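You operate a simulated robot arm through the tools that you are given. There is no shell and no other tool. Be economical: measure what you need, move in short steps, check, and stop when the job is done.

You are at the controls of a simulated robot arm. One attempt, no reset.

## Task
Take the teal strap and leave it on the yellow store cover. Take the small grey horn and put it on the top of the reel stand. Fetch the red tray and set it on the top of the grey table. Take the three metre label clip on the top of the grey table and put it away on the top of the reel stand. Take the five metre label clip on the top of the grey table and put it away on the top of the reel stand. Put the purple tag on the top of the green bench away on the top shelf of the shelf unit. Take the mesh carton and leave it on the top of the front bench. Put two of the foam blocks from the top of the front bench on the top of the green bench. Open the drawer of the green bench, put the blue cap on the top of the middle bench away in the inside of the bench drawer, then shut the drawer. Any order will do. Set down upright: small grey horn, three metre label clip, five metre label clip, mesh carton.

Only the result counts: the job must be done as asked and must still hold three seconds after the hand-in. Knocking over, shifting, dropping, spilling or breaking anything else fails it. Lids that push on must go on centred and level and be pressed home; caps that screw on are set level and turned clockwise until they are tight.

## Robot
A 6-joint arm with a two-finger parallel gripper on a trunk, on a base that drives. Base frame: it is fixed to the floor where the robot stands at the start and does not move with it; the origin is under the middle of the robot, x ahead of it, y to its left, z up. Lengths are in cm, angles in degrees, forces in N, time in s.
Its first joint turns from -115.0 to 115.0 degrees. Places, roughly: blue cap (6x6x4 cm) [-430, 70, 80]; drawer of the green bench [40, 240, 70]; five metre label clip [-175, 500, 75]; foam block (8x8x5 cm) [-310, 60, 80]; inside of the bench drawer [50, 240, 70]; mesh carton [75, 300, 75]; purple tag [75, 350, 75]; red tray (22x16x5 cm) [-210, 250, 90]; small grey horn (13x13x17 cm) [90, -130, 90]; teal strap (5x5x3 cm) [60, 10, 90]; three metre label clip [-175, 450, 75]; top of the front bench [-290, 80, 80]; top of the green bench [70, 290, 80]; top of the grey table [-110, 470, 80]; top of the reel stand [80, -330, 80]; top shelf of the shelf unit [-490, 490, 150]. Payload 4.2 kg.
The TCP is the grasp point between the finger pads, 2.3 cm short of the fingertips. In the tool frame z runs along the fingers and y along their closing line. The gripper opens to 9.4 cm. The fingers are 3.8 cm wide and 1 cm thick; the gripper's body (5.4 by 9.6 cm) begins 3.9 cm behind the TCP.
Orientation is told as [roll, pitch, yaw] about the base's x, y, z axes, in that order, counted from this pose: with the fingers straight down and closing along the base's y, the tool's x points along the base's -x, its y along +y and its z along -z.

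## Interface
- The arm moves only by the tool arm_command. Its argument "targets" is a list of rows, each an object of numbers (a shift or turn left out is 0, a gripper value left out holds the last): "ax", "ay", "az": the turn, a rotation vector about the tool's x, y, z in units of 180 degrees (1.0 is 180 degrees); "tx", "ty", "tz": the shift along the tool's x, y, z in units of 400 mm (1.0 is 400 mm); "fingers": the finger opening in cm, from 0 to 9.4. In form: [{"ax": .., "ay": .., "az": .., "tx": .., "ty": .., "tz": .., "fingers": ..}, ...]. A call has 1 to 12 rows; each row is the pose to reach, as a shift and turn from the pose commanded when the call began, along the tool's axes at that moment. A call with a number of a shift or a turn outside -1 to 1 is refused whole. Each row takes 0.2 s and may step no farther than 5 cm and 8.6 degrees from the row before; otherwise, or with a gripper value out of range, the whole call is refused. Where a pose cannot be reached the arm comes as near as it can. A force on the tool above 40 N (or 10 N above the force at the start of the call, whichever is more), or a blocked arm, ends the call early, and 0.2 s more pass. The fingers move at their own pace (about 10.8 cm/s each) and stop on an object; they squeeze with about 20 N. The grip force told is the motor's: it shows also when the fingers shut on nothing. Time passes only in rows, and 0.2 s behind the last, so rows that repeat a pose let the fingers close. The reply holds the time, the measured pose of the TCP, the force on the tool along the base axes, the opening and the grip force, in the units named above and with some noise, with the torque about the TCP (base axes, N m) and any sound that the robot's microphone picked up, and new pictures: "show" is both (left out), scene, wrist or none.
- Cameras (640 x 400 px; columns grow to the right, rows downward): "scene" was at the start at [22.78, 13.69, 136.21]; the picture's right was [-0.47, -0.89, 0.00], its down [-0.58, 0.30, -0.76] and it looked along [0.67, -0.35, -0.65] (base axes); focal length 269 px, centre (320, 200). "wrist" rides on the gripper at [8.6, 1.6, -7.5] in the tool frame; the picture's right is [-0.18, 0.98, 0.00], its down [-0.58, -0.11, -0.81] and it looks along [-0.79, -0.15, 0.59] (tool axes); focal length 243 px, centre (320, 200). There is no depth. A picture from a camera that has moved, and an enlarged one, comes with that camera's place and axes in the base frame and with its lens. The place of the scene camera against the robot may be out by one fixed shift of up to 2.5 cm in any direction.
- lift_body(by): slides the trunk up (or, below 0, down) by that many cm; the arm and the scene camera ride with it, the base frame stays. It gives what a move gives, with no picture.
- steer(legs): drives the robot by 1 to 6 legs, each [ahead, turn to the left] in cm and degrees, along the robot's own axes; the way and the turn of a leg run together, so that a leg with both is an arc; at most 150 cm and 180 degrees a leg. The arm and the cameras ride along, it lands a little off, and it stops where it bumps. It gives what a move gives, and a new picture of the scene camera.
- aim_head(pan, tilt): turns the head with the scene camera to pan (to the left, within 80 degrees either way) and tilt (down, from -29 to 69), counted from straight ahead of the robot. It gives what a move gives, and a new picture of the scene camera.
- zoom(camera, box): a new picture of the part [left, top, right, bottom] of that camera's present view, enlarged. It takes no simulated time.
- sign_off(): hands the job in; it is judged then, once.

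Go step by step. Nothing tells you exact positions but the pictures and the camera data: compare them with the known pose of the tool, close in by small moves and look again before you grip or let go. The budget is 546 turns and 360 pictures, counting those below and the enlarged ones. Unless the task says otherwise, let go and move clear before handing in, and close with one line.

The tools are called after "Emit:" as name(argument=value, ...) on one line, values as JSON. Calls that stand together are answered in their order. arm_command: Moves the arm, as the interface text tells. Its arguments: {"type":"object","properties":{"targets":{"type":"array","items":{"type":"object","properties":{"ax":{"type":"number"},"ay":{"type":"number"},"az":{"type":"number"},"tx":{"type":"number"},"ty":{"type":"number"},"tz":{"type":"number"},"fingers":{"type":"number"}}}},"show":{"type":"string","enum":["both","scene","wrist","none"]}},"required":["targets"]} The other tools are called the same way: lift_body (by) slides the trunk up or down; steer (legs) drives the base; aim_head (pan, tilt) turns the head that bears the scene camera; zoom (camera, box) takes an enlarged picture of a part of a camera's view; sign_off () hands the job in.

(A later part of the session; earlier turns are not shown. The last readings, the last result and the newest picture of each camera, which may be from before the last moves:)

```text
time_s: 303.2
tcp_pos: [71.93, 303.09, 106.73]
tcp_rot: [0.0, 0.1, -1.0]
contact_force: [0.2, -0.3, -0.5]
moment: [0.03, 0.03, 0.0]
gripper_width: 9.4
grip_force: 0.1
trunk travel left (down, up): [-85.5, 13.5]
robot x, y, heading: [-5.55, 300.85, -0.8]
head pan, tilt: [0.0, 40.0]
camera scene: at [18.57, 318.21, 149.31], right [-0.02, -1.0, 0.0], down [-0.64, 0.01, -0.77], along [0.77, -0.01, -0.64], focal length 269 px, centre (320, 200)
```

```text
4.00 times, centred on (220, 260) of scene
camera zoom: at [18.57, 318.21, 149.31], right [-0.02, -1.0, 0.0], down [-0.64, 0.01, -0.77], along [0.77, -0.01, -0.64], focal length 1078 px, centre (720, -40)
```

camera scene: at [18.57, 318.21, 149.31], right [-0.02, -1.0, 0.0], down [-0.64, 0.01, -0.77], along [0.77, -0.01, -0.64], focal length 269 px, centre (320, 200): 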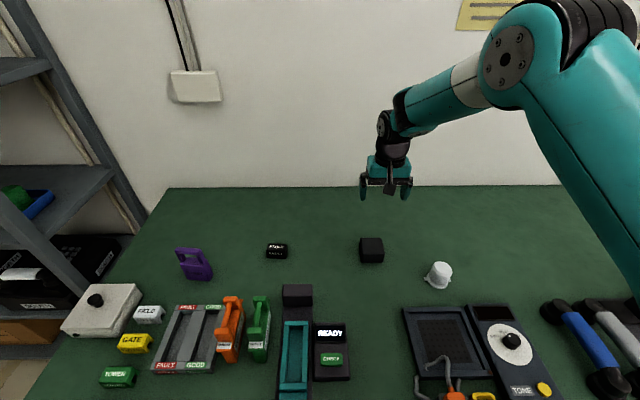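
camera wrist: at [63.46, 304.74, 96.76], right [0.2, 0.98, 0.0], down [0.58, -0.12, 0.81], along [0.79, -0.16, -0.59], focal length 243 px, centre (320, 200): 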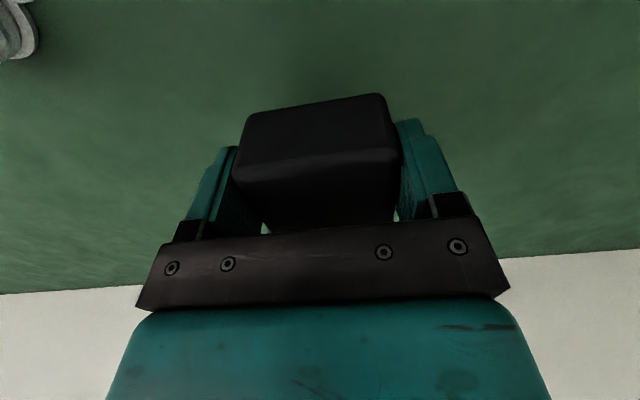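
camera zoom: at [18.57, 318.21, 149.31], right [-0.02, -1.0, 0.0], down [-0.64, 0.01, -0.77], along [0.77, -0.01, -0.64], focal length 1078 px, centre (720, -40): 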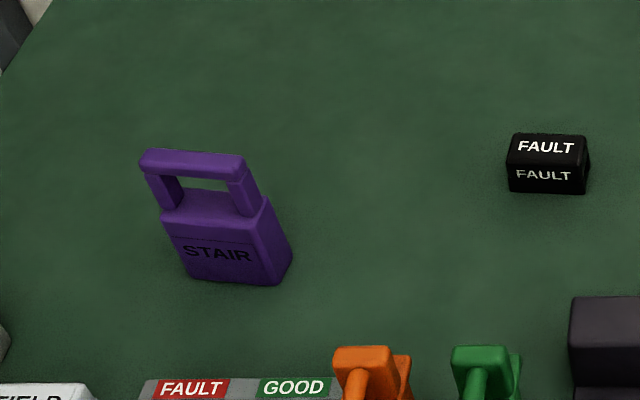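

Foam is on the bench. The purple tag is at about (67, 355), 13 cm tall; I must shift the robot left to reach it.

Emit:
arm_command(targets=[{"tx": 0.1, "tz": -0.03}, {"tx": 0.2, "tz": -0.06}, {"tx": 0.3, "tz": -0.09}, {"tx": 0.4, "tz": -0.12}, {"tx": 0.5, "tz": -0.15}, {"tx": 0.6, "tz": -0.15}], show="none")

Emit:
steer(legs=[[-20, 0], [0, 90], [48, 0], [0, -90], [20, 0]])

Emit:
aim_head(pan=0, tilt=40)

```text
time_s: 304.6
tcp_pos: [47.86, 303.4, 112.71]
tcp_rot: [0.0, -0.1, -1.1]
contact_force: [0.3, 0.1, 0.3]
moment: [0.02, 0.03, 0.03]
gripper_width: 9.38
grip_force: 0.1
trunk travel left (down, up): [-85.5, 13.5]
robot x, y, heading: [-5.78, 300.91, -0.9]
head pan, tilt: [0.0, 40.0]
```

```text
time_s: 317.5
tcp_pos: [48.92, 351.08, 112.82]
tcp_rot: [0.1, -0.2, -1.3]
contact_force: [-0.2, 0.2, 0.2]
moment: [0.0, -0.02, 0.02]
gripper_width: 9.37
grip_force: 0.1
trunk travel left (down, up): [-85.5, 13.5]
robot x, y, heading: [-4.78, 348.67, -1.0]
head pan, tilt: [0.0, 40.0]
camera scene: at [19.5, 366.13, 149.33], right [-0.02, -1.0, 0.0], down [-0.64, 0.01, -0.77], along [0.77, -0.01, -0.64], focal length 269 px, centre (320, 200)
```

scene: 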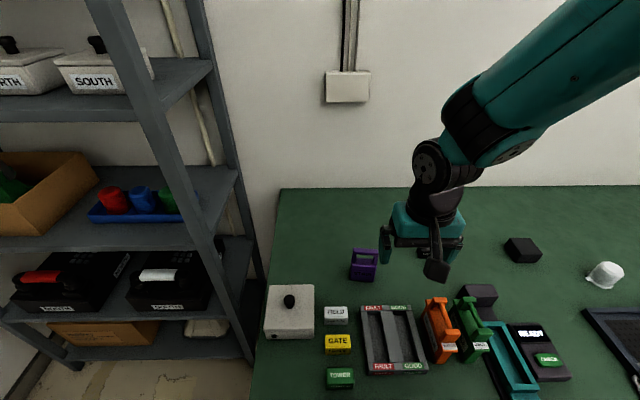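

```text
time_s: 318.1
tcp_pos: [48.92, 351.07, 112.72]
tcp_rot: [0.0, -0.1, -1.3]
contact_force: [0.2, 1.0, 0.0]
moment: [0.01, -0.01, 0.05]
gripper_width: 9.39
grip_force: 0.0
trunk travel left (down, up): [-85.5, 13.5]
robot x, y, heading: [-4.52, 349.16, -0.9]
head pan, tilt: [0.0, 40.0]
camera scene: at [19.51, 366.13, 149.32], right [-0.02, -1.0, 0.0], down [-0.64, 0.01, -0.77], along [0.77, -0.01, -0.64], focal length 269 px, centre (320, 200)
```

scene: 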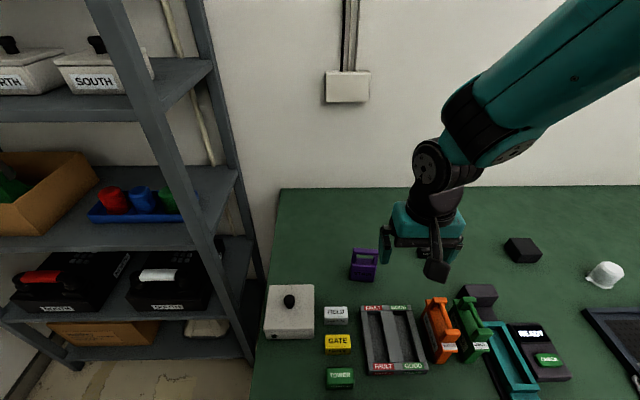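

Emit:
arm_command(targets=[{"tx": -0.1, "ty": 0.03}, {"tx": -0.2, "ty": 0.06}, {"tx": -0.3, "ty": 0.09, "az": 0.013}, {"tx": -0.39, "ty": 0.107, "az": 0.026}, {"tx": -0.423, "ty": 0.107, "tz": 0.1, "az": 0.026}, {"tx": -0.423, "ty": 0.107, "tz": 0.18, "az": 0.026}, {"tx": -0.423, "ty": 0.107, "tz": 0.18, "az": 0.026}])

```text
time_s: 319.7
tcp_pos: [65.92, 355.04, 105.46]
tcp_rot: [0.0, -0.1, -6.0]
contact_force: [0.6, -0.1, -1.7]
moment: [0.0, 0.01, -0.04]
gripper_width: 9.35
grip_force: 0.1
trunk travel left (down, up): [-85.5, 13.5]
robot x, y, heading: [-4.61, 348.68, -1.1]
head pan, tilt: [0.0, 40.0]
camera scene: at [19.51, 366.13, 149.32], right [-0.02, -1.0, 0.0], down [-0.64, 0.01, -0.77], along [0.77, -0.01, -0.64], focal length 269 px, centre (320, 200)
camera wrist: at [57.55, 357.54, 112.86], right [0.28, 0.96, 0.0], down [0.57, -0.17, 0.81], along [0.77, -0.23, -0.59], focal length 243 px, centre (320, 200)
```

scene: 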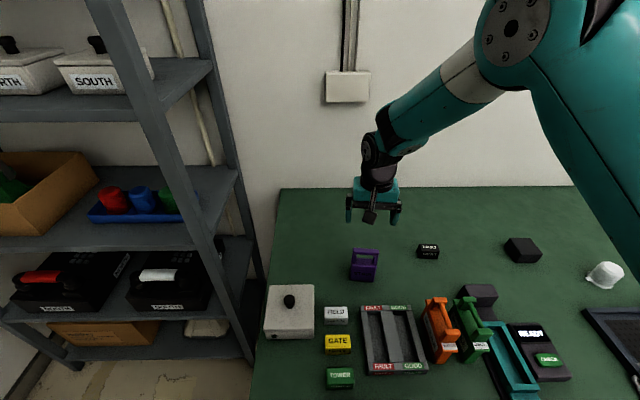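
wrist: 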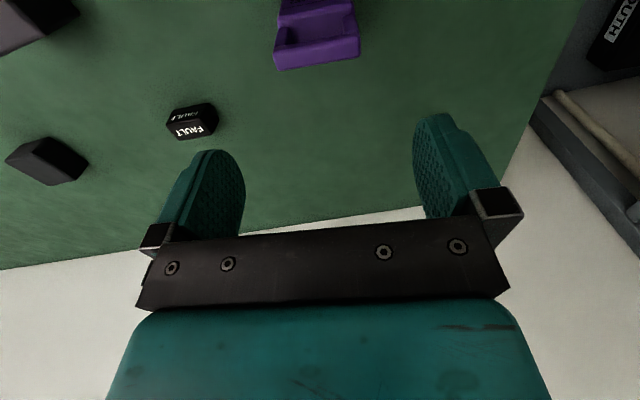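

Aligned in y and yaw. Lower 6 cm and recheck.

Emit:
arm_command(targets=[{"tz": 0.08}, {"tz": 0.16}, {"tz": 0.16}], show="wrist")

```text
time_s: 320.5
tcp_pos: [65.93, 354.92, 99.07]
tcp_rot: [0.0, -0.1, -5.9]
contact_force: [-0.4, -0.2, -0.4]
moment: [-0.03, 0.01, 0.03]
gripper_width: 9.4
grip_force: 0.0
trunk travel left (down, up): [-85.5, 13.5]
robot x, y, heading: [-4.83, 348.73, -0.9]
head pan, tilt: [0.0, 40.0]
camera wrist: at [57.52, 357.48, 106.55], right [0.28, 0.96, 0.0], down [0.57, -0.17, 0.81], along [0.77, -0.23, -0.59], focal length 243 px, centre (320, 200)
```

wrist: 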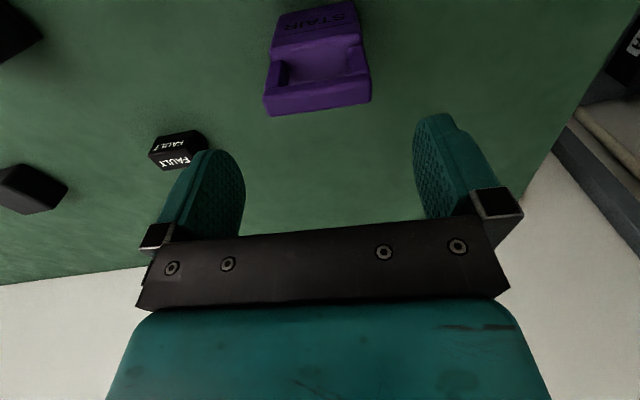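

Bar top at z≈92.5, x≈65.4. Descend to TCP ≈89.6 and close.

Emit:
arm_command(targets=[{"tz": 0.08, "tx": 0.005}, {"tz": 0.16, "tx": 0.005}, {"tz": 0.235, "tx": 0.005}, {"tz": 0.235, "tx": 0.005, "fingers": 4}, {"tz": 0.235, "tx": 0.005, "fingers": 4}, {"tz": 0.235, "tx": 0.005, "fingers": 4}])

```text
time_s: 321.9
tcp_pos: [65.68, 355.04, 89.7]
tcp_rot: [0.1, -0.1, -5.9]
contact_force: [0.1, -0.3, -0.3]
moment: [-0.03, 0.02, 0.02]
gripper_width: 7.0
grip_force: 19.9
trunk travel left (down, up): [-85.5, 13.5]
robot x, y, heading: [-4.3, 348.57, -1.1]
head pan, tilt: [0.0, 40.0]
camera scene: at [19.52, 366.13, 149.32], right [-0.02, -1.0, 0.0], down [-0.64, 0.01, -0.77], along [0.77, -0.01, -0.64], focal length 269 px, centre (320, 200)
camera wrist: at [57.35, 357.54, 97.14], right [0.28, 0.96, 0.0], down [0.57, -0.17, 0.81], along [0.77, -0.23, -0.59], focal length 243 px, centre (320, 200)
```

scene: 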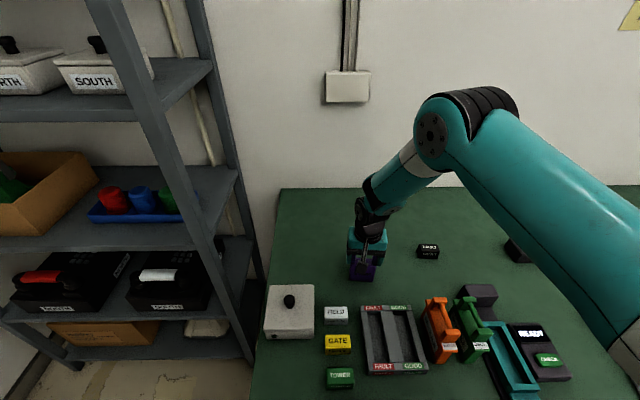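
wrist: 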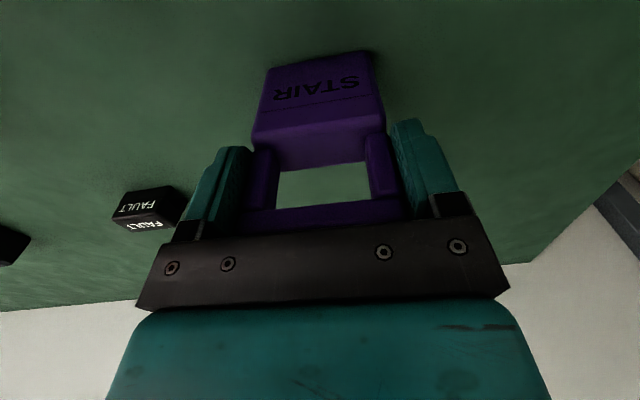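

Tag is gripped. Lift, retract, then raise the trunk.

Emit:
arm_command(targets=[{"tz": -0.05}, {"tz": -0.15}, {"tz": -0.27}, {"tz": -0.39}, {"tz": -0.5}, {"tz": -0.55, "tx": 0.1}, {"tz": -0.58, "tx": 0.2}, {"tz": -0.6, "tx": 0.3, "az": -0.01}, {"tz": -0.6, "tx": 0.4, "az": -0.025}], show="scene")

Emit:
lift_body(by=12)

```text
time_s: 323.9
tcp_pos: [49.87, 356.63, 113.63]
tcp_rot: [0.0, -0.1, -1.3]
contact_force: [0.2, -0.1, -0.9]
moment: [-0.01, 0.03, 0.0]
gripper_width: 6.97
grip_force: 19.9
trunk travel left (down, up): [-85.5, 13.5]
robot x, y, heading: [-4.56, 348.82, -1.3]
head pan, tilt: [0.0, 40.0]
camera scene: at [19.57, 366.12, 149.31], right [-0.02, -1.0, 0.0], down [-0.64, 0.01, -0.77], along [0.77, -0.01, -0.64], focal length 269 px, centre (320, 200)
```

scene: 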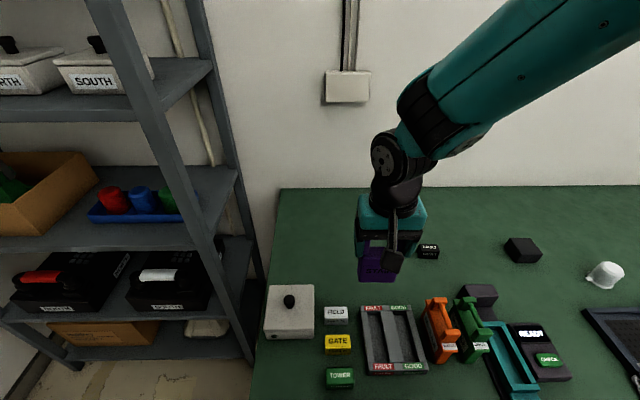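

```text
time_s: 325.4
tcp_pos: [49.8, 356.67, 125.62]
tcp_rot: [0.0, -0.1, -1.4]
contact_force: [-0.4, 0.2, -1.3]
moment: [-0.01, 0.01, -0.01]
gripper_width: 7.0
grip_force: 20.3
trunk travel left (down, up): [-97.5, 1.5]
robot x, y, heading: [-4.83, 348.66, -1.1]
head pan, tilt: [0.0, 40.0]
```

Emit:
steer(legs=[[-40, 0], [0, 90], [0, 90.5], [150, 0], [140, 0]])

Emit:
aim_head(pan=-30, tilt=10)

```text
time_s: 349.3
tcp_pos: [-390.65, 344.93, 125.61]
tcp_rot: [0.0, -0.1, 178.8]
contact_force: [-0.6, 0.6, -1.5]
moment: [0.01, 0.0, 0.0]
gripper_width: 7.0
grip_force: 19.9
trunk travel left (down, up): [-97.5, 1.5]
robot x, y, heading: [-336.42, 352.84, 179.2]
head pan, tilt: [0.0, 40.0]
camera scene: at [-360.23, 331.91, 161.32], right [0.01, 1.0, 0.0], down [0.64, -0.01, -0.77], along [-0.77, 0.01, -0.64], focal length 269 px, centre (320, 200)
```

scene: 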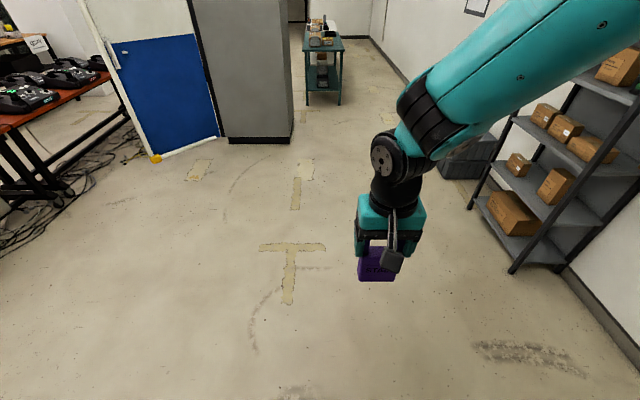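

```text
time_s: 350.2
tcp_pos: [-390.76, 344.96, 125.57]
tcp_rot: [0.0, 0.0, 178.8]
contact_force: [0.2, 0.2, -1.9]
moment: [0.0, 0.0, 0.03]
gripper_width: 6.99
grip_force: 19.8
trunk travel left (down, up): [-97.5, 1.5]
robot x, y, heading: [-336.31, 352.94, 179.4]
head pan, tilt: [-30.0, 10.0]
camera scene: at [-359.73, 336.54, 166.08], right [0.51, 0.86, 0.0], down [0.15, -0.09, -0.98], along [-0.85, 0.5, -0.17], focal length 269 px, centre (320, 200)
```

scene: 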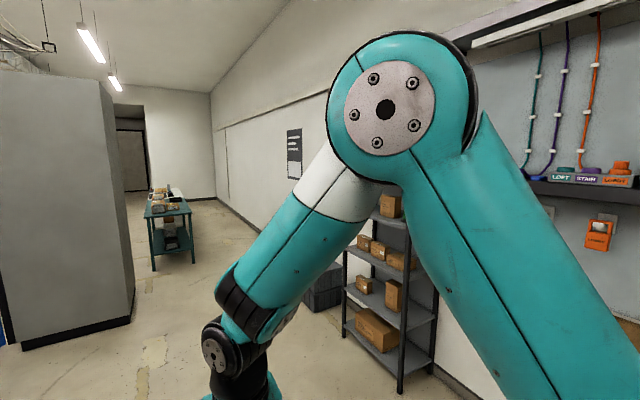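

Rack's front is at y≈470, x≈-541…-473. Drive to face it.

Emit:
steer(legs=[[150, 0], [15, 0], [0, -89]])

Emit:
arm_command(targets=[{"tz": -0.12}, {"tz": -0.24}, {"tz": -0.36}, {"tz": -0.48}, {"tz": -0.6}, {"tz": -0.72}, {"tz": -0.84}, {"tz": -0.96}, {"tz": -1.0}], show="none")

Emit:
aim_head(pan=0, tilt=10)

```text
time_s: 362.4
tcp_pos: [-512.77, 408.21, 125.72]
tcp_rot: [0.0, -0.1, 91.5]
contact_force: [0.0, -0.5, -2.0]
moment: [-0.01, -0.03, 0.01]
gripper_width: 6.98
grip_force: 19.9
trunk travel left (down, up): [-97.5, 1.5]
robot x, y, heading: [-502.16, 354.21, 91.8]
head pan, tilt: [-30.0, 10.0]
camera scene: at [-517.88, 375.11, 166.09], right [0.88, -0.47, 0.0], down [-0.08, -0.15, -0.98], along [0.46, 0.87, -0.17], focal length 269 px, centre (320, 200)
```

scene: 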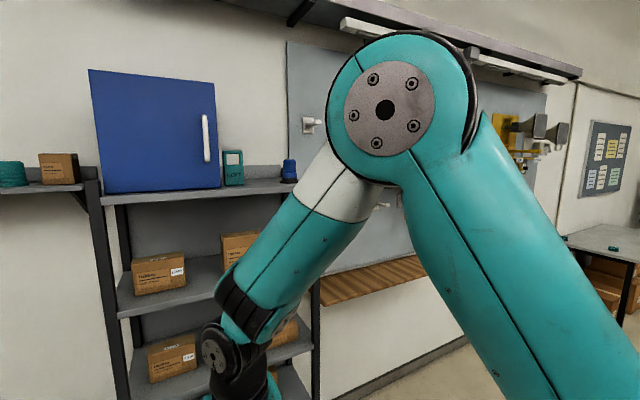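

```text
time_s: 364.4
tcp_pos: [-512.81, 408.18, 165.58]
tcp_rot: [-0.1, -0.1, 91.5]
contact_force: [0.2, -0.1, -1.9]
moment: [0.0, 0.03, 0.0]
gripper_width: 6.98
grip_force: 19.6
trunk travel left (down, up): [-97.5, 1.5]
robot x, y, heading: [-502.56, 354.05, 92.3]
head pan, tilt: [-30.0, 10.0]
```

```text
time_s: 365.4
tcp_pos: [-512.87, 408.26, 165.6]
tcp_rot: [0.1, -0.1, 91.5]
contact_force: [0.6, 0.2, -2.0]
moment: [0.0, -0.07, -0.01]
gripper_width: 6.98
grip_force: 20.1
trunk travel left (down, up): [-97.5, 1.5]
robot x, y, heading: [-502.25, 353.95, 91.9]
head pan, tilt: [0.0, 10.0]
camera scene: at [-522.55, 376.2, 166.09], right [1.0, 0.03, 0.0], down [0.01, -0.17, -0.98], along [-0.03, 0.98, -0.17], focal length 269 px, centre (320, 200)
```

scene: 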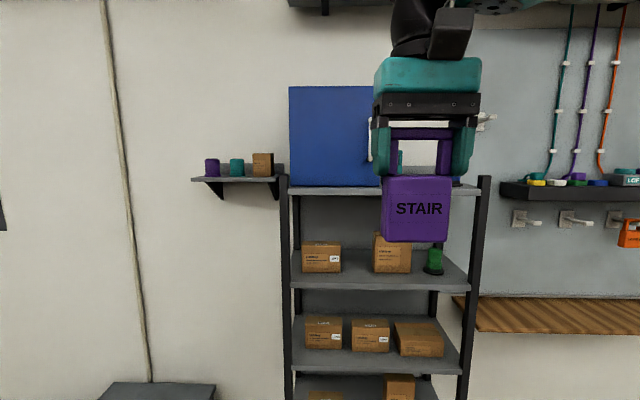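

Shelf top is at z≈152; the free front area lies right of the blue box, at about (-482, 480). I shift the tag right and up before driving closer.

Emit:
arm_command(targets=[{"ty": -0.1, "tz": -0.03}, {"ty": -0.2, "tz": -0.06}, {"ty": -0.3, "tz": -0.09}, {"ty": -0.4, "tz": -0.11}, {"ty": -0.5, "tz": -0.11}, {"ty": -0.6, "tz": -0.11}, {"ty": -0.7, "tz": -0.11}, {"ty": -0.75, "tz": -0.11}], show="none")

Emit:
steer(legs=[[45, 0]])

```text
time_s: 366.4
tcp_pos: [-497.15, 408.74, 170.0]
tcp_rot: [0.2, -0.6, 89.7]
contact_force: [-3.6, 7.2, -13.1]
moment: [0.45, -0.38, -0.4]
gripper_width: 7.0
grip_force: 19.8
trunk travel left (down, up): [-97.5, 1.5]
robot x, y, heading: [-502.59, 354.13, 91.7]
head pan, tilt: [0.0, 10.0]
stopped in row 5: the force on the tool passed its limit (the readings are from after the stop); the commanded pose is now the measured one
```

```text
time_s: 369.1
tcp_pos: [-498.55, 453.95, 169.97]
tcp_rot: [0.2, -0.6, 89.8]
contact_force: [-15.2, 11.2, -22.5]
moment: [1.16, -1.52, -1.62]
gripper_width: 7.01
grip_force: 19.9
trunk travel left (down, up): [-97.5, 1.5]
robot x, y, heading: [-504.17, 399.76, 91.9]
head pan, tilt: [0.0, 10.0]
camera scene: at [-524.08, 421.39, 166.09], right [1.0, 0.03, 0.0], down [0.01, -0.17, -0.98], along [-0.03, 0.98, -0.17], focal length 269 px, centre (320, 200)
```

scene: 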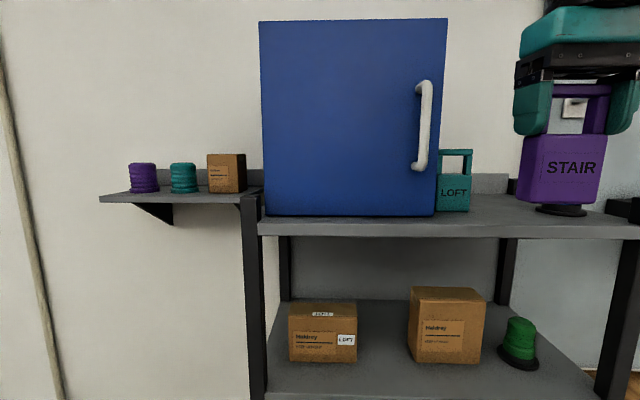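

Unexpected force on the tool – perhaps the arm touches itself. I look with the wrist camera and tilt the head up before moving.

Emit:
zoom(camera="wrist", box=[0, 0, 640, 400])

Emit:
aim_head(pan=-40, tilt=-20)

```text
1.00 times, centred on (320, 200) of wrist
camera zoom: at [-500.17, 445.16, 177.34], right [-0.98, 0.19, 0.01], down [0.11, 0.57, 0.81], along [0.15, 0.8, -0.58], focal length 243 px, centre (320, 200)
```

zoom: 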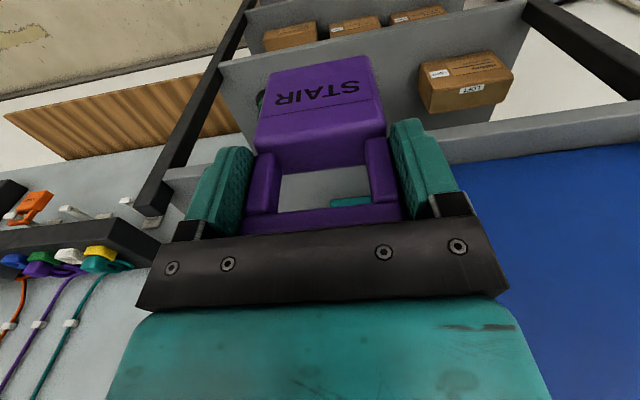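

```text
time_s: 370.2
tcp_pos: [-498.57, 454.01, 170.01]
tcp_rot: [0.2, -0.6, 89.7]
contact_force: [-10.4, 7.6, -16.0]
moment: [0.7, -1.12, -1.16]
gripper_width: 6.96
grip_force: 20.0
trunk travel left (down, up): [-97.5, 1.5]
robot x, y, heading: [-503.59, 399.58, 91.6]
head pan, tilt: [-40.0, -20.0]
camera scene: at [-519.08, 418.11, 170.62], right [0.79, -0.62, 0.0], down [0.21, 0.27, -0.94], along [0.58, 0.74, 0.34], focal length 269 px, centre (320, 200)
```

scene: 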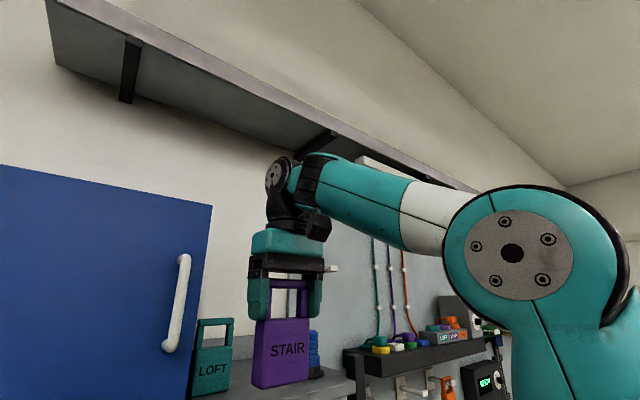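

The wrist camera is bearing against the forearm. I lower a bit and turn the tool 90° so the camera sits at the side.

Emit:
arm_command(targets=[{"tz": 0.06, "ty": 0.03}, {"tz": 0.12, "ty": 0.06}, {"tz": 0.12, "ty": 0.06}], show="none")

```text
time_s: 371.0
tcp_pos: [-501.02, 453.95, 165.25]
tcp_rot: [0.3, -0.5, 89.8]
contact_force: [0.6, 0.6, -1.9]
moment: [-0.01, 0.01, -0.03]
gripper_width: 7.0
grip_force: 19.8
trunk travel left (down, up): [-97.5, 1.5]
robot x, y, heading: [-503.62, 399.51, 91.8]
head pan, tilt: [-40.0, -20.0]
```

Emit:
arm_command(targets=[{"az": -0.045}, {"az": -0.09}, {"az": -0.135}, {"az": -0.18}, {"az": -0.225}, {"az": -0.27}, {"az": -0.315}, {"az": -0.36}, {"az": -0.405}, {"az": -0.45}, {"az": -0.495}, {"az": -0.5}], show="scene")

```text
time_s: 373.6
tcp_pos: [-501.03, 453.98, 165.25]
tcp_rot: [-0.6, -0.2, 179.9]
contact_force: [0.1, 0.2, -2.3]
moment: [0.03, -0.01, -0.04]
gripper_width: 6.99
grip_force: 19.9
trunk travel left (down, up): [-97.5, 1.5]
robot x, y, heading: [-504.03, 399.06, 92.0]
head pan, tilt: [-40.0, -20.0]
camera scene: at [-519.08, 418.1, 170.62], right [0.79, -0.62, 0.0], down [0.21, 0.27, -0.94], along [0.58, 0.74, 0.34], focal length 269 px, centre (320, 200)
```

scene: 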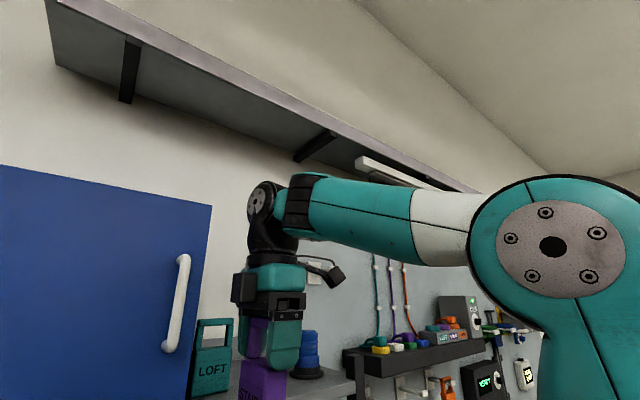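

Emit:
arm_command(targets=[{"tx": 0.08, "tz": -0.03}, {"tx": 0.16, "tz": -0.06}, {"tx": 0.24, "tz": -0.09}, {"tx": 0.32, "tz": -0.11}, {"tx": 0.4, "tz": -0.12}, {"tx": 0.475, "tz": -0.12}, {"tx": 0.475, "tz": -0.12}], show="none")

Emit:
aim_head(pan=-20, tilt=12)

Emit:
zoom(camera="wrist", box=[0, 0, 640, 400])

```text
time_s: 375.2
tcp_pos: [-481.97, 453.95, 170.09]
tcp_rot: [-0.7, -0.2, 179.9]
contact_force: [0.3, -0.2, -1.9]
moment: [-0.03, 0.04, 0.03]
gripper_width: 6.99
grip_force: 19.7
trunk travel left (down, up): [-97.5, 1.5]
robot x, y, heading: [-503.82, 399.02, 91.8]
head pan, tilt: [-40.0, -20.0]
```

```text
time_s: 376.2
tcp_pos: [-482.05, 453.87, 170.04]
tcp_rot: [-0.5, -0.2, 179.7]
contact_force: [0.1, -0.2, -1.6]
moment: [0.01, 0.0, -0.05]
gripper_width: 6.98
grip_force: 19.7
trunk travel left (down, up): [-97.5, 1.5]
robot x, y, heading: [-504.11, 399.48, 92.0]
head pan, tilt: [-20.0, 12.0]
camera scene: at [-520.86, 420.98, 165.78], right [0.95, -0.31, 0.0], down [-0.06, -0.2, -0.98], along [0.3, 0.93, -0.21], focal length 269 px, centre (320, 200)
```

scene: 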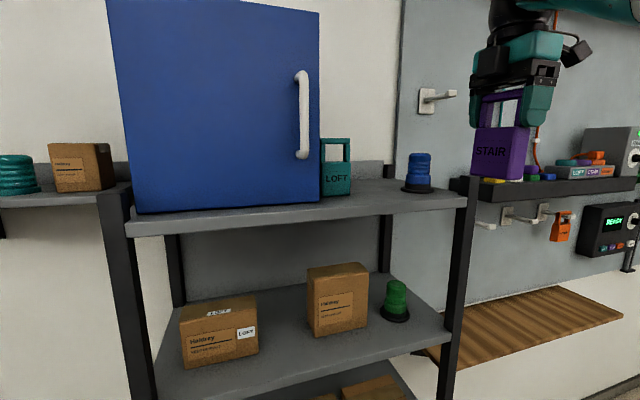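

```text
1.00 times, centred on (320, 200) of wrist
camera zoom: at [-473.29, 452.16, 177.39], right [-0.19, -0.98, -0.01], down [-0.58, 0.1, 0.81], along [-0.79, 0.16, -0.59], focal length 243 px, centre (320, 200)
```

zoom: 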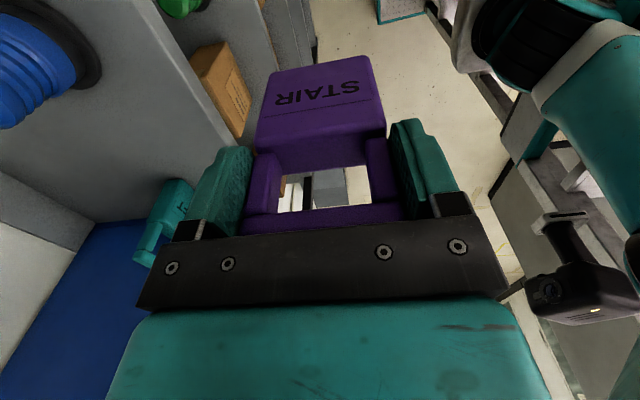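

Gap on the shelf: LOFT tag at x≈-495, bottle at x≈-468, shelf z≈152. Target (-484, 480). Drive 15 cm closer and move in.

Emit:
steer(legs=[[15, 0]])

Emit:
arm_command(targets=[{"tx": -0.02, "ty": -0.1}, {"tx": -0.035, "ty": -0.2}, {"tx": -0.035, "ty": -0.28}, {"tx": -0.035, "ty": -0.28}], show="scene")

```text
time_s: 377.6
tcp_pos: [-482.59, 469.07, 170.05]
tcp_rot: [-0.6, -0.2, 179.8]
contact_force: [0.1, -0.5, -1.8]
moment: [0.02, 0.01, 0.03]
gripper_width: 7.01
grip_force: 19.8
trunk travel left (down, up): [-97.5, 1.5]
robot x, y, heading: [-504.11, 414.75, 92.1]
head pan, tilt: [-20.0, 12.0]
camera scene: at [-521.39, 436.1, 165.77], right [0.95, -0.31, 0.0], down [-0.06, -0.2, -0.98], along [0.3, 0.93, -0.21], focal length 269 px, centre (320, 200)
```

scene: 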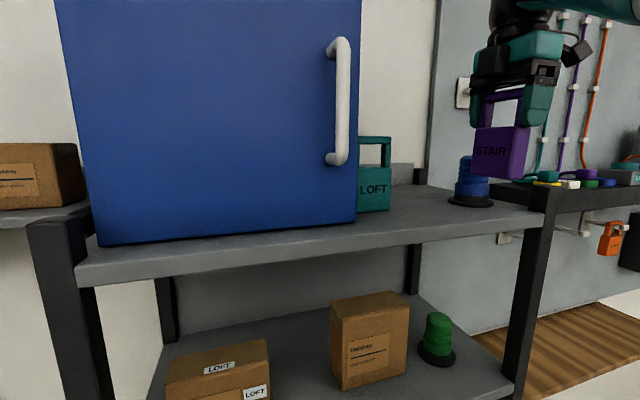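

```text
time_s: 378.6
tcp_pos: [-484.12, 479.42, 168.16]
tcp_rot: [-0.8, -0.2, 179.9]
contact_force: [0.4, 1.3, -1.6]
moment: [-0.01, 0.0, -0.01]
gripper_width: 6.97
grip_force: 19.9
out of reach, approached as far as the arm can: row 2, 3, 4
trunk travel left (down, up): [-97.5, 1.5]
robot x, y, heading: [-504.36, 414.56, 91.9]
head pan, tilt: [-20.0, 12.0]
camera scene: at [-521.39, 436.17, 165.76], right [0.95, -0.31, 0.0], down [-0.06, -0.2, -0.98], along [0.3, 0.93, -0.21], focal length 269 px, centre (320, 200)
```

scene: 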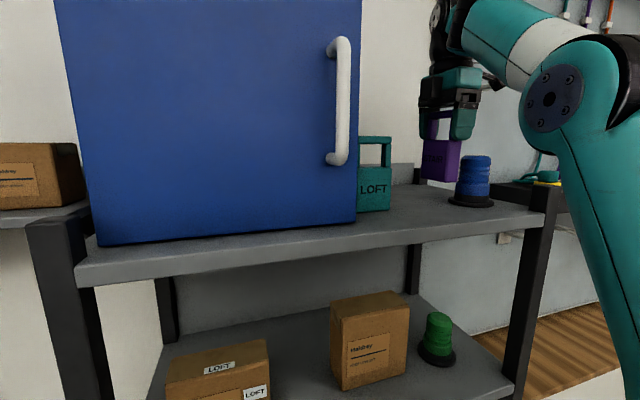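

By the wrist view the bottle is nearer (x≈-477), so the gap centre is x≈-487. Shift left 3 cm and check.

Emit:
arm_command(targets=[{"tx": -0.04}, {"tx": -0.08}, {"tx": -0.08}])

```text
time_s: 379.4
tcp_pos: [-487.42, 479.39, 168.36]
tcp_rot: [-0.6, -0.3, 179.8]
contact_force: [-0.3, -0.3, -2.1]
moment: [0.0, -0.03, 0.0]
gripper_width: 6.99
grip_force: 20.3
trunk travel left (down, up): [-97.5, 1.5]
robot x, y, heading: [-504.45, 414.4, 91.8]
head pan, tilt: [-20.0, 12.0]
camera scene: at [-521.41, 436.14, 165.77], right [0.95, -0.31, 0.0], down [-0.06, -0.2, -0.98], along [0.3, 0.93, -0.21], focal length 269 px, centre (320, 200)
camera wrist: at [-478.69, 477.59, 175.69], right [-0.19, -0.98, -0.01], down [-0.58, 0.1, 0.81], along [-0.79, 0.16, -0.59], focal length 243 px, centre (320, 200)
```

scene: 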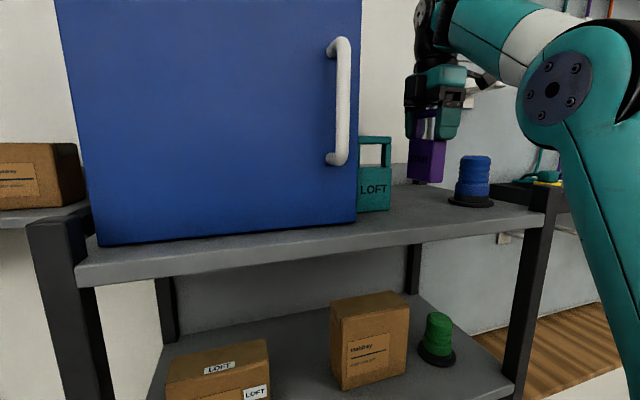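
wrist: 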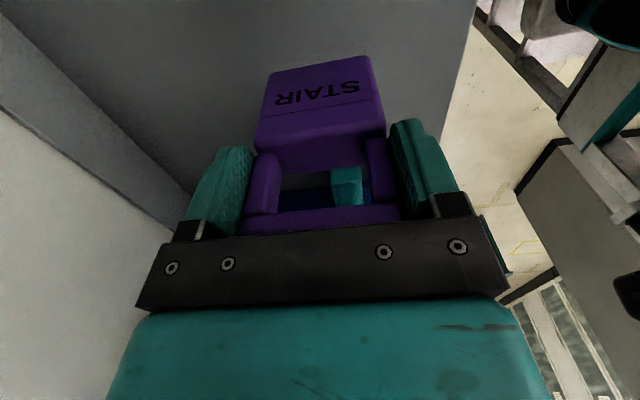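

Front edge at y≈467 and clearances fine; nudge 1 cm left and lower.

Emit:
arm_command(targets=[{"tx": -0.025, "tz": 0.03}, {"tx": -0.025, "tz": 0.06}, {"tx": -0.025, "tz": 0.08}, {"tx": -0.025, "tz": 0.08}], show="scene")

```text
time_s: 380.4
tcp_pos: [-488.41, 479.39, 165.12]
tcp_rot: [-0.6, -0.2, 179.8]
contact_force: [-0.2, 0.6, -1.4]
moment: [-0.01, -0.01, 0.0]
gripper_width: 6.97
grip_force: 20.3
trunk travel left (down, up): [-97.5, 1.5]
robot x, y, heading: [-504.23, 414.64, 92.2]
head pan, tilt: [-20.0, 12.0]
camera scene: at [-521.4, 436.14, 165.77], right [0.95, -0.31, 0.0], down [-0.06, -0.2, -0.98], along [0.3, 0.93, -0.21], focal length 269 px, centre (320, 200)
```

scene: 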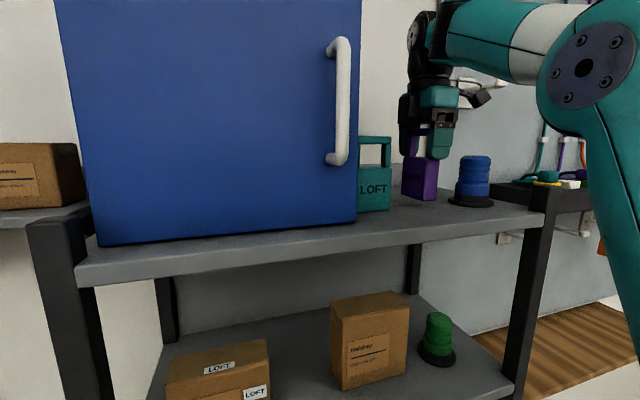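

Emit:
arm_command(targets=[{"tz": 0.01}, {"tz": 0.02}, {"tz": 0.03}], show="none")

Emit:
zoom(camera="scene", box=[330, 120, 530, 245])

```text
time_s: 381.2
tcp_pos: [-488.35, 479.38, 164.02]
tcp_rot: [-0.5, -0.2, 179.8]
contact_force: [-0.5, -0.1, -1.4]
moment: [-0.02, -0.01, -0.02]
gripper_width: 6.98
grip_force: 20.1
trunk travel left (down, up): [-97.5, 1.5]
robot x, y, heading: [-504.52, 414.66, 91.8]
head pan, tilt: [-20.0, 12.0]
```

```text
3.20 times, centred on (430, 182) of scene
camera zoom: at [-521.4, 436.14, 165.77], right [0.95, -0.31, 0.0], down [-0.06, -0.2, -0.98], along [0.3, 0.93, -0.21], focal length 862 px, centre (-32, 256)
```

zoom: 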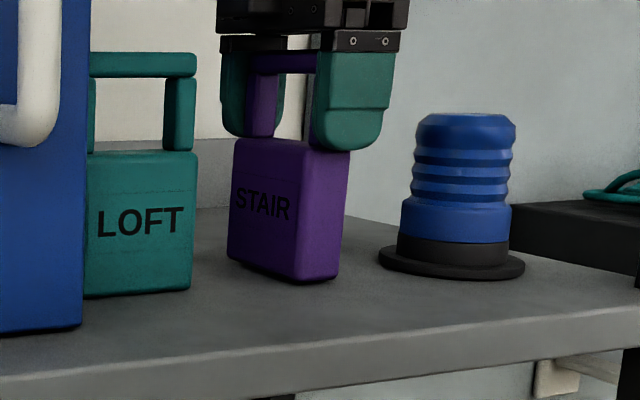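

Well clear on both sides; continue down gently.

Emit:
arm_command(targets=[{"tz": 0.008}, {"tz": 0.016}, {"tz": 0.024}], show="none")

Emit:
arm_command(targets=[{"tz": 0.008}, {"tz": 0.016}, {"tz": 0.024}], show="none")

```text
time_s: 382.0
tcp_pos: [-488.46, 479.19, 163.07]
tcp_rot: [-0.7, -0.1, 179.8]
contact_force: [-0.4, -2.4, 20.7]
moment: [-0.99, 0.06, 0.02]
gripper_width: 7.02
grip_force: 20.1
trunk travel left (down, up): [-97.5, 1.5]
robot x, y, heading: [-504.0, 414.35, 92.2]
head pan, tilt: [-20.0, 12.0]
```

```text
time_s: 382.6
tcp_pos: [-488.42, 479.15, 162.66]
tcp_rot: [-1.1, -0.1, 179.9]
contact_force: [-0.7, -4.3, 15.0]
moment: [-0.89, 0.2, -0.03]
gripper_width: 7.01
grip_force: 20.3
trunk travel left (down, up): [-97.5, 1.5]
robot x, y, heading: [-504.18, 414.62, 92.0]
head pan, tilt: [-20.0, 12.0]
stopped in row 3: the force on the tool passed its limit (the readings are from after the stop); the commanded pose is now the measured one
```

In contact (front edge first). Ease up slightly, then release slowly.

Emit:
arm_command(targets=[{"tz": -0.005}, {"tz": -0.005, "fingers": 8.2}, {"tz": -0.005, "fingers": 9}, {"tz": -0.005, "fingers": 9}], show="none")

Emit:
zoom(camera="scene", box=[330, 120, 530, 245])

```text
time_s: 383.6
tcp_pos: [-488.48, 479.32, 162.85]
tcp_rot: [-1.1, -0.1, 179.7]
contact_force: [-0.4, 0.3, 5.0]
moment: [-0.18, 0.0, 0.02]
gripper_width: 9.02
grip_force: 0.3
trunk travel left (down, up): [-97.5, 1.5]
robot x, y, heading: [-504.46, 414.47, 91.9]
head pan, tilt: [-20.0, 12.0]
```

```text
3.20 times, centred on (430, 182) of scene
camera zoom: at [-521.41, 436.12, 165.77], right [0.95, -0.31, 0.0], down [-0.06, -0.2, -0.98], along [0.3, 0.93, -0.21], focal length 862 px, centre (-32, 256)
```

zoom: 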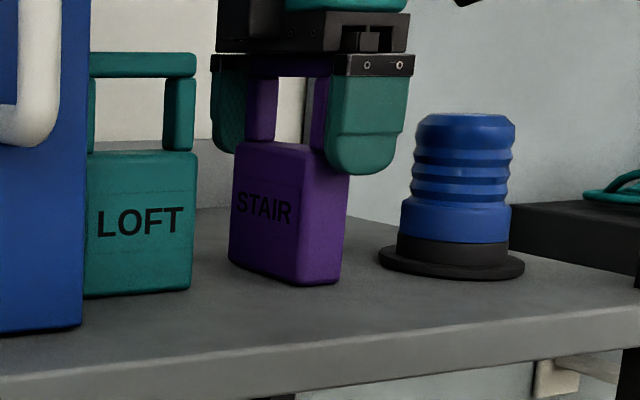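

Emit:
arm_command(targets=[{"tz": -0.03, "fingers": 9.4}, {"tz": -0.07}, {"tz": -0.12}, {"tz": -0.17}, {"tz": -0.17}], show="none")

Emit:
lift_body(by=1.4)

Emit:
zoom(camera="scene", box=[330, 120, 530, 245])

```text
time_s: 384.8
tcp_pos: [-488.41, 478.93, 169.03]
tcp_rot: [-1.1, -0.1, 179.9]
contact_force: [-0.4, 0.9, 0.2]
moment: [0.02, -0.05, 0.02]
gripper_width: 9.39
grip_force: 0.1
out of reach, approached as far as the arm can: row 4, 5
trunk travel left (down, up): [-97.5, 1.5]
robot x, y, heading: [-504.35, 414.67, 92.0]
head pan, tilt: [-20.0, 12.0]
```

```text
time_s: 385.4
tcp_pos: [-488.42, 478.92, 170.56]
tcp_rot: [-1.1, -0.1, 179.9]
contact_force: [0.1, 0.1, -0.3]
moment: [-0.01, 0.01, -0.02]
gripper_width: 9.42
grip_force: 0.1
trunk travel left (down, up): [-98.9, 0.1]
robot x, y, heading: [-504.46, 414.58, 92.0]
head pan, tilt: [-20.0, 12.0]
```

```text
3.20 times, centred on (430, 182) of scene
camera zoom: at [-521.4, 436.14, 167.17], right [0.95, -0.31, 0.0], down [-0.06, -0.2, -0.98], along [0.3, 0.93, -0.21], focal length 862 px, centre (-32, 256)
```

zoom: 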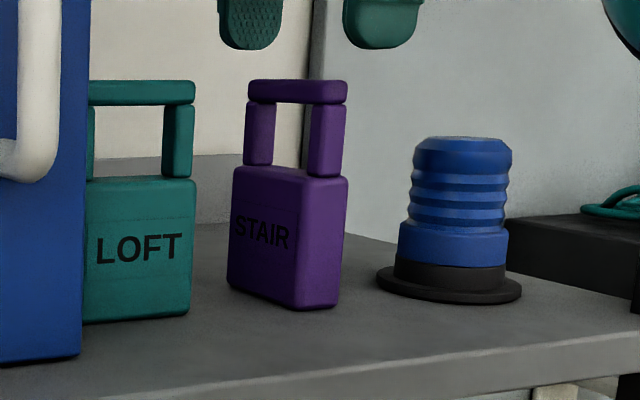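

The tag stands free on the top shelf. Back away, then reset the arm.

Emit:
steer(legs=[[-60, 0]])

Emit:
lift_body(by=-30)

Emit:
arm_command(targets=[{"az": 0.045, "ty": 0.04, "tz": 0.02}, {"az": 0.09, "ty": 0.08, "tz": 0.04}, {"az": 0.135, "ty": 0.12, "tz": 0.08}, {"az": 0.18, "ty": 0.16, "tz": 0.12}, {"az": 0.225, "ty": 0.2, "tz": 0.16}, {"az": 0.27, "ty": 0.24, "tz": 0.2}, {"az": 0.315, "ty": 0.28, "tz": 0.25}, {"az": 0.36, "ty": 0.3, "tz": 0.3}, {"az": 0.405, "ty": 0.32, "tz": 0.35}, {"az": 0.45, "ty": 0.34, "tz": 0.4}, {"az": 0.49, "ty": 0.36, "tz": 0.45}, {"az": 0.5, "ty": 0.36, "tz": 0.5}], show="none")

```text
time_s: 388.8
tcp_pos: [-486.5, 419.08, 170.51]
tcp_rot: [-1.1, -0.2, -180.0]
contact_force: [-0.3, -0.5, -0.4]
moment: [-0.03, 0.0, 0.02]
gripper_width: 9.42
grip_force: 0.1
trunk travel left (down, up): [-98.9, 0.1]
robot x, y, heading: [-501.89, 354.65, 91.9]
head pan, tilt: [-20.0, 12.0]
camera scene: at [-519.32, 376.18, 167.17], right [0.95, -0.31, 0.0], down [-0.06, -0.2, -0.98], along [0.3, 0.93, -0.21], focal length 269 px, centre (320, 200)
```

scene: 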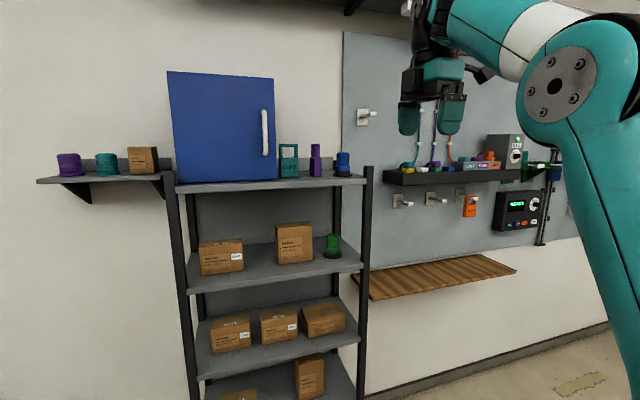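

```text
time_s: 391.8
tcp_pos: [-486.47, 418.97, 140.43]
tcp_rot: [-1.1, -0.1, -180.1]
contact_force: [-0.1, -0.2, 0.2]
moment: [-0.03, 0.03, -0.01]
gripper_width: 9.37
grip_force: 0.0
trunk travel left (down, up): [-68.9, 30.1]
robot x, y, heading: [-502.51, 354.83, 91.9]
head pan, tilt: [-20.0, 12.0]
```

```text
time_s: 394.4
tcp_pos: [-486.57, 404.93, 120.16]
tcp_rot: [0.0, -1.2, 89.9]
contact_force: [0.1, -1.1, -0.1]
moment: [0.01, -0.01, -0.01]
gripper_width: 9.4
grip_force: 0.0
out of reach, approached as far as the arm can: row 7
trunk travel left (down, up): [-68.9, 30.1]
robot x, y, heading: [-502.26, 354.9, 92.3]
head pan, tilt: [-20.0, 12.0]
```

Emit:
arm_command(targets=[{"ay": 0.0067}, {"ay": 0.0067}], show="none")

Emit:
steer(legs=[[0, -164], [100, 0]])

Emit:
aim_head(pan=0, tilt=25)

```text
time_s: 395.0
tcp_pos: [-486.47, 404.96, 120.29]
tcp_rot: [0.1, 0.0, 90.0]
contact_force: [0.0, 1.1, -0.3]
moment: [-0.02, -0.02, -0.02]
gripper_width: 9.41
grip_force: 0.1
trunk travel left (down, up): [-68.9, 30.1]
robot x, y, heading: [-502.3, 354.84, 92.1]
head pan, tilt: [-20.0, 12.0]
```

```text
time_s: 406.9
tcp_pos: [-472.24, 206.97, 120.29]
tcp_rot: [0.0, 0.1, -74.0]
contact_force: [0.6, 0.0, 0.5]
moment: [0.03, 0.01, 0.01]
gripper_width: 9.42
grip_force: 0.1
trunk travel left (down, up): [-68.9, 30.1]
robot x, y, heading: [-470.96, 259.87, -71.9]
head pan, tilt: [-20.0, 12.0]
camera scene: at [-447.96, 240.0, 137.17], right [-1.0, 0.03, 0.0], down [0.01, 0.21, -0.98], along [-0.03, -0.98, -0.21], focal length 269 px, centre (320, 200)
```

scene: 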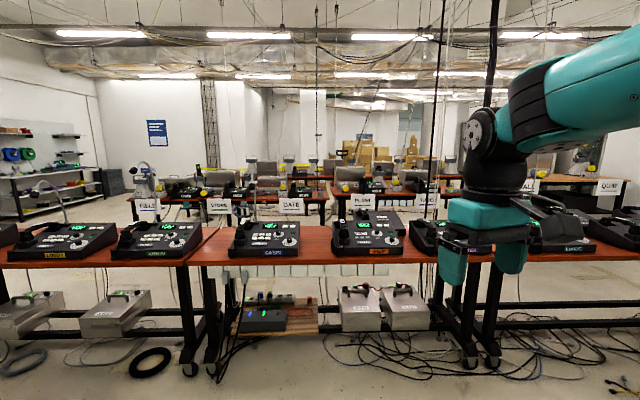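

```text
time_s: 407.8
tcp_pos: [-472.15, 206.91, 120.19]
tcp_rot: [0.1, 0.1, -74.1]
contact_force: [0.1, -0.6, 0.7]
moment: [-0.04, 0.01, 0.02]
gripper_width: 9.39
grip_force: 0.1
trunk travel left (down, up): [-68.9, 30.1]
robot x, y, heading: [-470.71, 259.64, -71.9]
head pan, tilt: [0.0, 25.0]
camera scene: at [-444.8, 240.56, 135.06], right [-0.95, -0.31, 0.0], down [-0.13, 0.4, -0.91], along [0.28, -0.86, -0.42], focal length 269 px, centre (320, 200)
```

scene: 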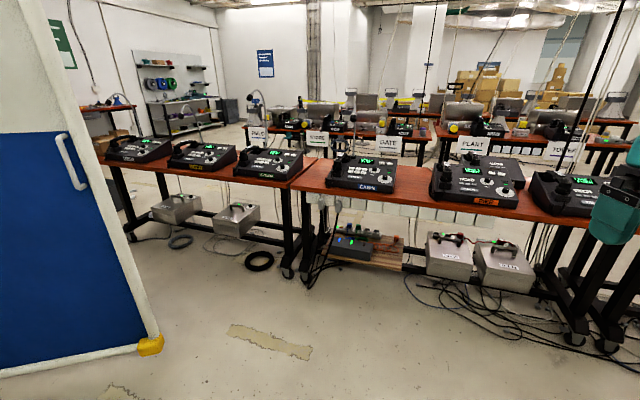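

The cap lies behind the CABIN console, best reached later from the -y aisle. The red tray is on the way: I go round the cabinet to its open front.

Emit:
steer(legs=[[0, 131], [105, 0], [0, -60], [150, 0], [140, 0]])

```text
time_s: 434.9
tcp_pos: [-76.09, 332.89, 120.18]
tcp_rot: [0.1, 0.1, -1.4]
contact_force: [0.1, 0.0, -0.7]
moment: [0.02, -0.01, 0.02]
gripper_width: 9.41
grip_force: 0.1
trunk travel left (down, up): [-68.9, 30.1]
robot x, y, heading: [-125.96, 350.09, 0.5]
head pan, tilt: [0.0, 25.0]
camera scene: at [-101.63, 367.74, 135.06], right [0.01, -1.0, 0.0], down [-0.42, -0.01, -0.91], along [0.91, 0.01, -0.42], focal length 269 px, centre (320, 200)
```

scene: 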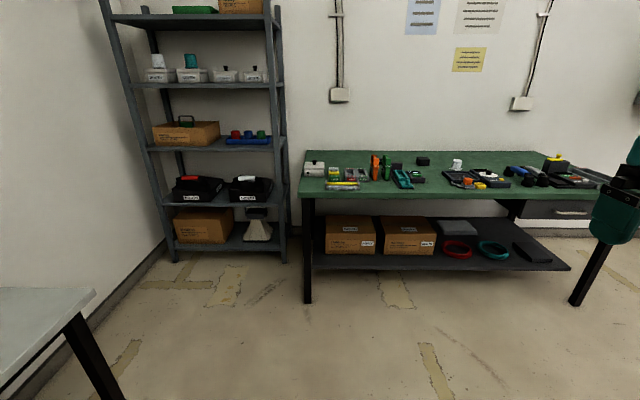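

Emit:
steer(legs=[[0, -90.5], [150, 0], [22, 0], [0, -75], [78, 0], [0, -105]])

Emit:
aim_head(pan=0, tilt=20)

```text
time_s: 459.0
tcp_pos: [-186.74, 207.31, 120.2]
tcp_rot: [0.1, 0.1, 86.5]
contact_force: [-0.9, -0.4, -0.5]
moment: [-0.03, -0.01, 0.01]
gripper_width: 9.39
grip_force: 0.0
trunk travel left (down, up): [-68.9, 30.1]
robot x, y, heading: [-205.52, 158.03, 88.7]
head pan, tilt: [0.0, 25.0]
camera scene: at [-224.35, 181.06, 135.06], right [1.0, -0.02, 0.0], down [-0.01, -0.42, -0.91], along [0.02, 0.91, -0.42], focal length 269 px, centre (320, 200)
```

scene: 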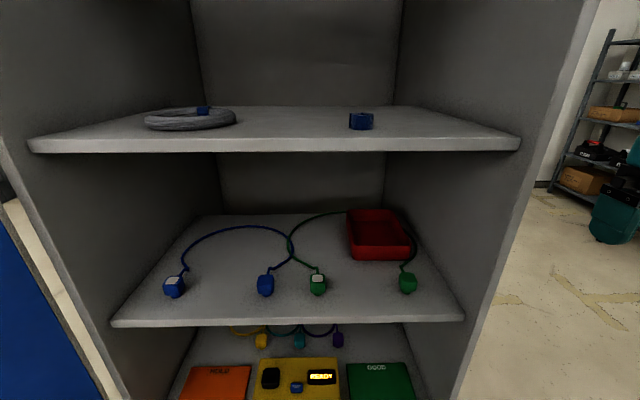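

```text
time_s: 459.7
tcp_pos: [-186.75, 207.18, 120.22]
tcp_rot: [0.1, 0.1, 86.5]
contact_force: [0.4, 0.8, -0.1]
moment: [-0.01, 0.01, -0.06]
gripper_width: 9.4
grip_force: 0.1
trunk travel left (down, up): [-68.9, 30.1]
robot x, y, heading: [-205.31, 158.07, 88.6]
head pan, tilt: [0.0, 20.0]
camera scene: at [-224.34, 181.16, 135.86], right [1.0, -0.02, 0.0], down [-0.01, -0.34, -0.94], along [0.02, 0.94, -0.34], focal length 269 px, centre (320, 200)
```

scene: 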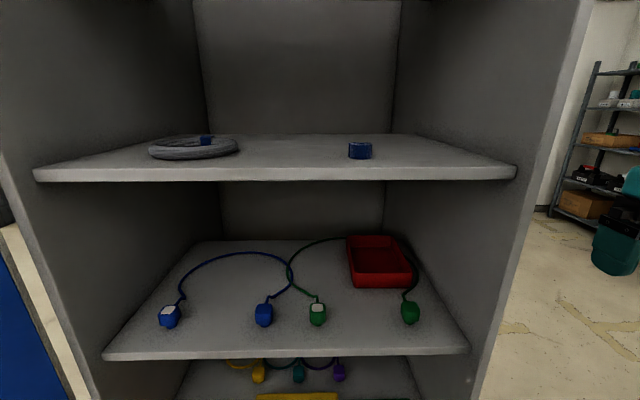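

The tray sits on the cabinet's middle shelf (z≈88), with cables and plugs around it and a shelf above (~z 124). Zoom for detail.

Emit:
zoom(camera="scene", box=[300, 210, 460, 335])

```text
3.20 times, centred on (380, 272) of scene
camera zoom: at [-224.34, 181.16, 135.86], right [1.0, -0.02, 0.0], down [-0.01, -0.34, -0.94], along [0.02, 0.94, -0.34], focal length 862 px, centre (128, -32)
```

zoom: 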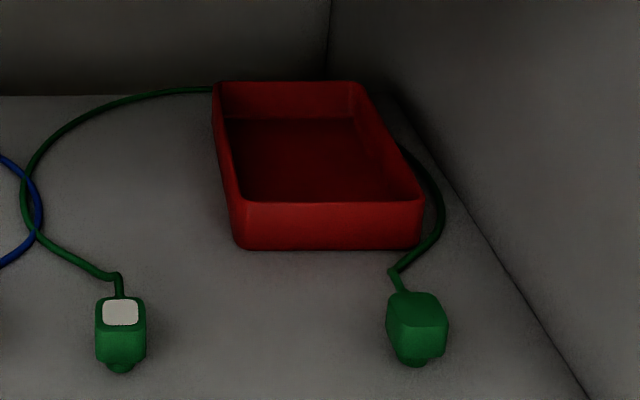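

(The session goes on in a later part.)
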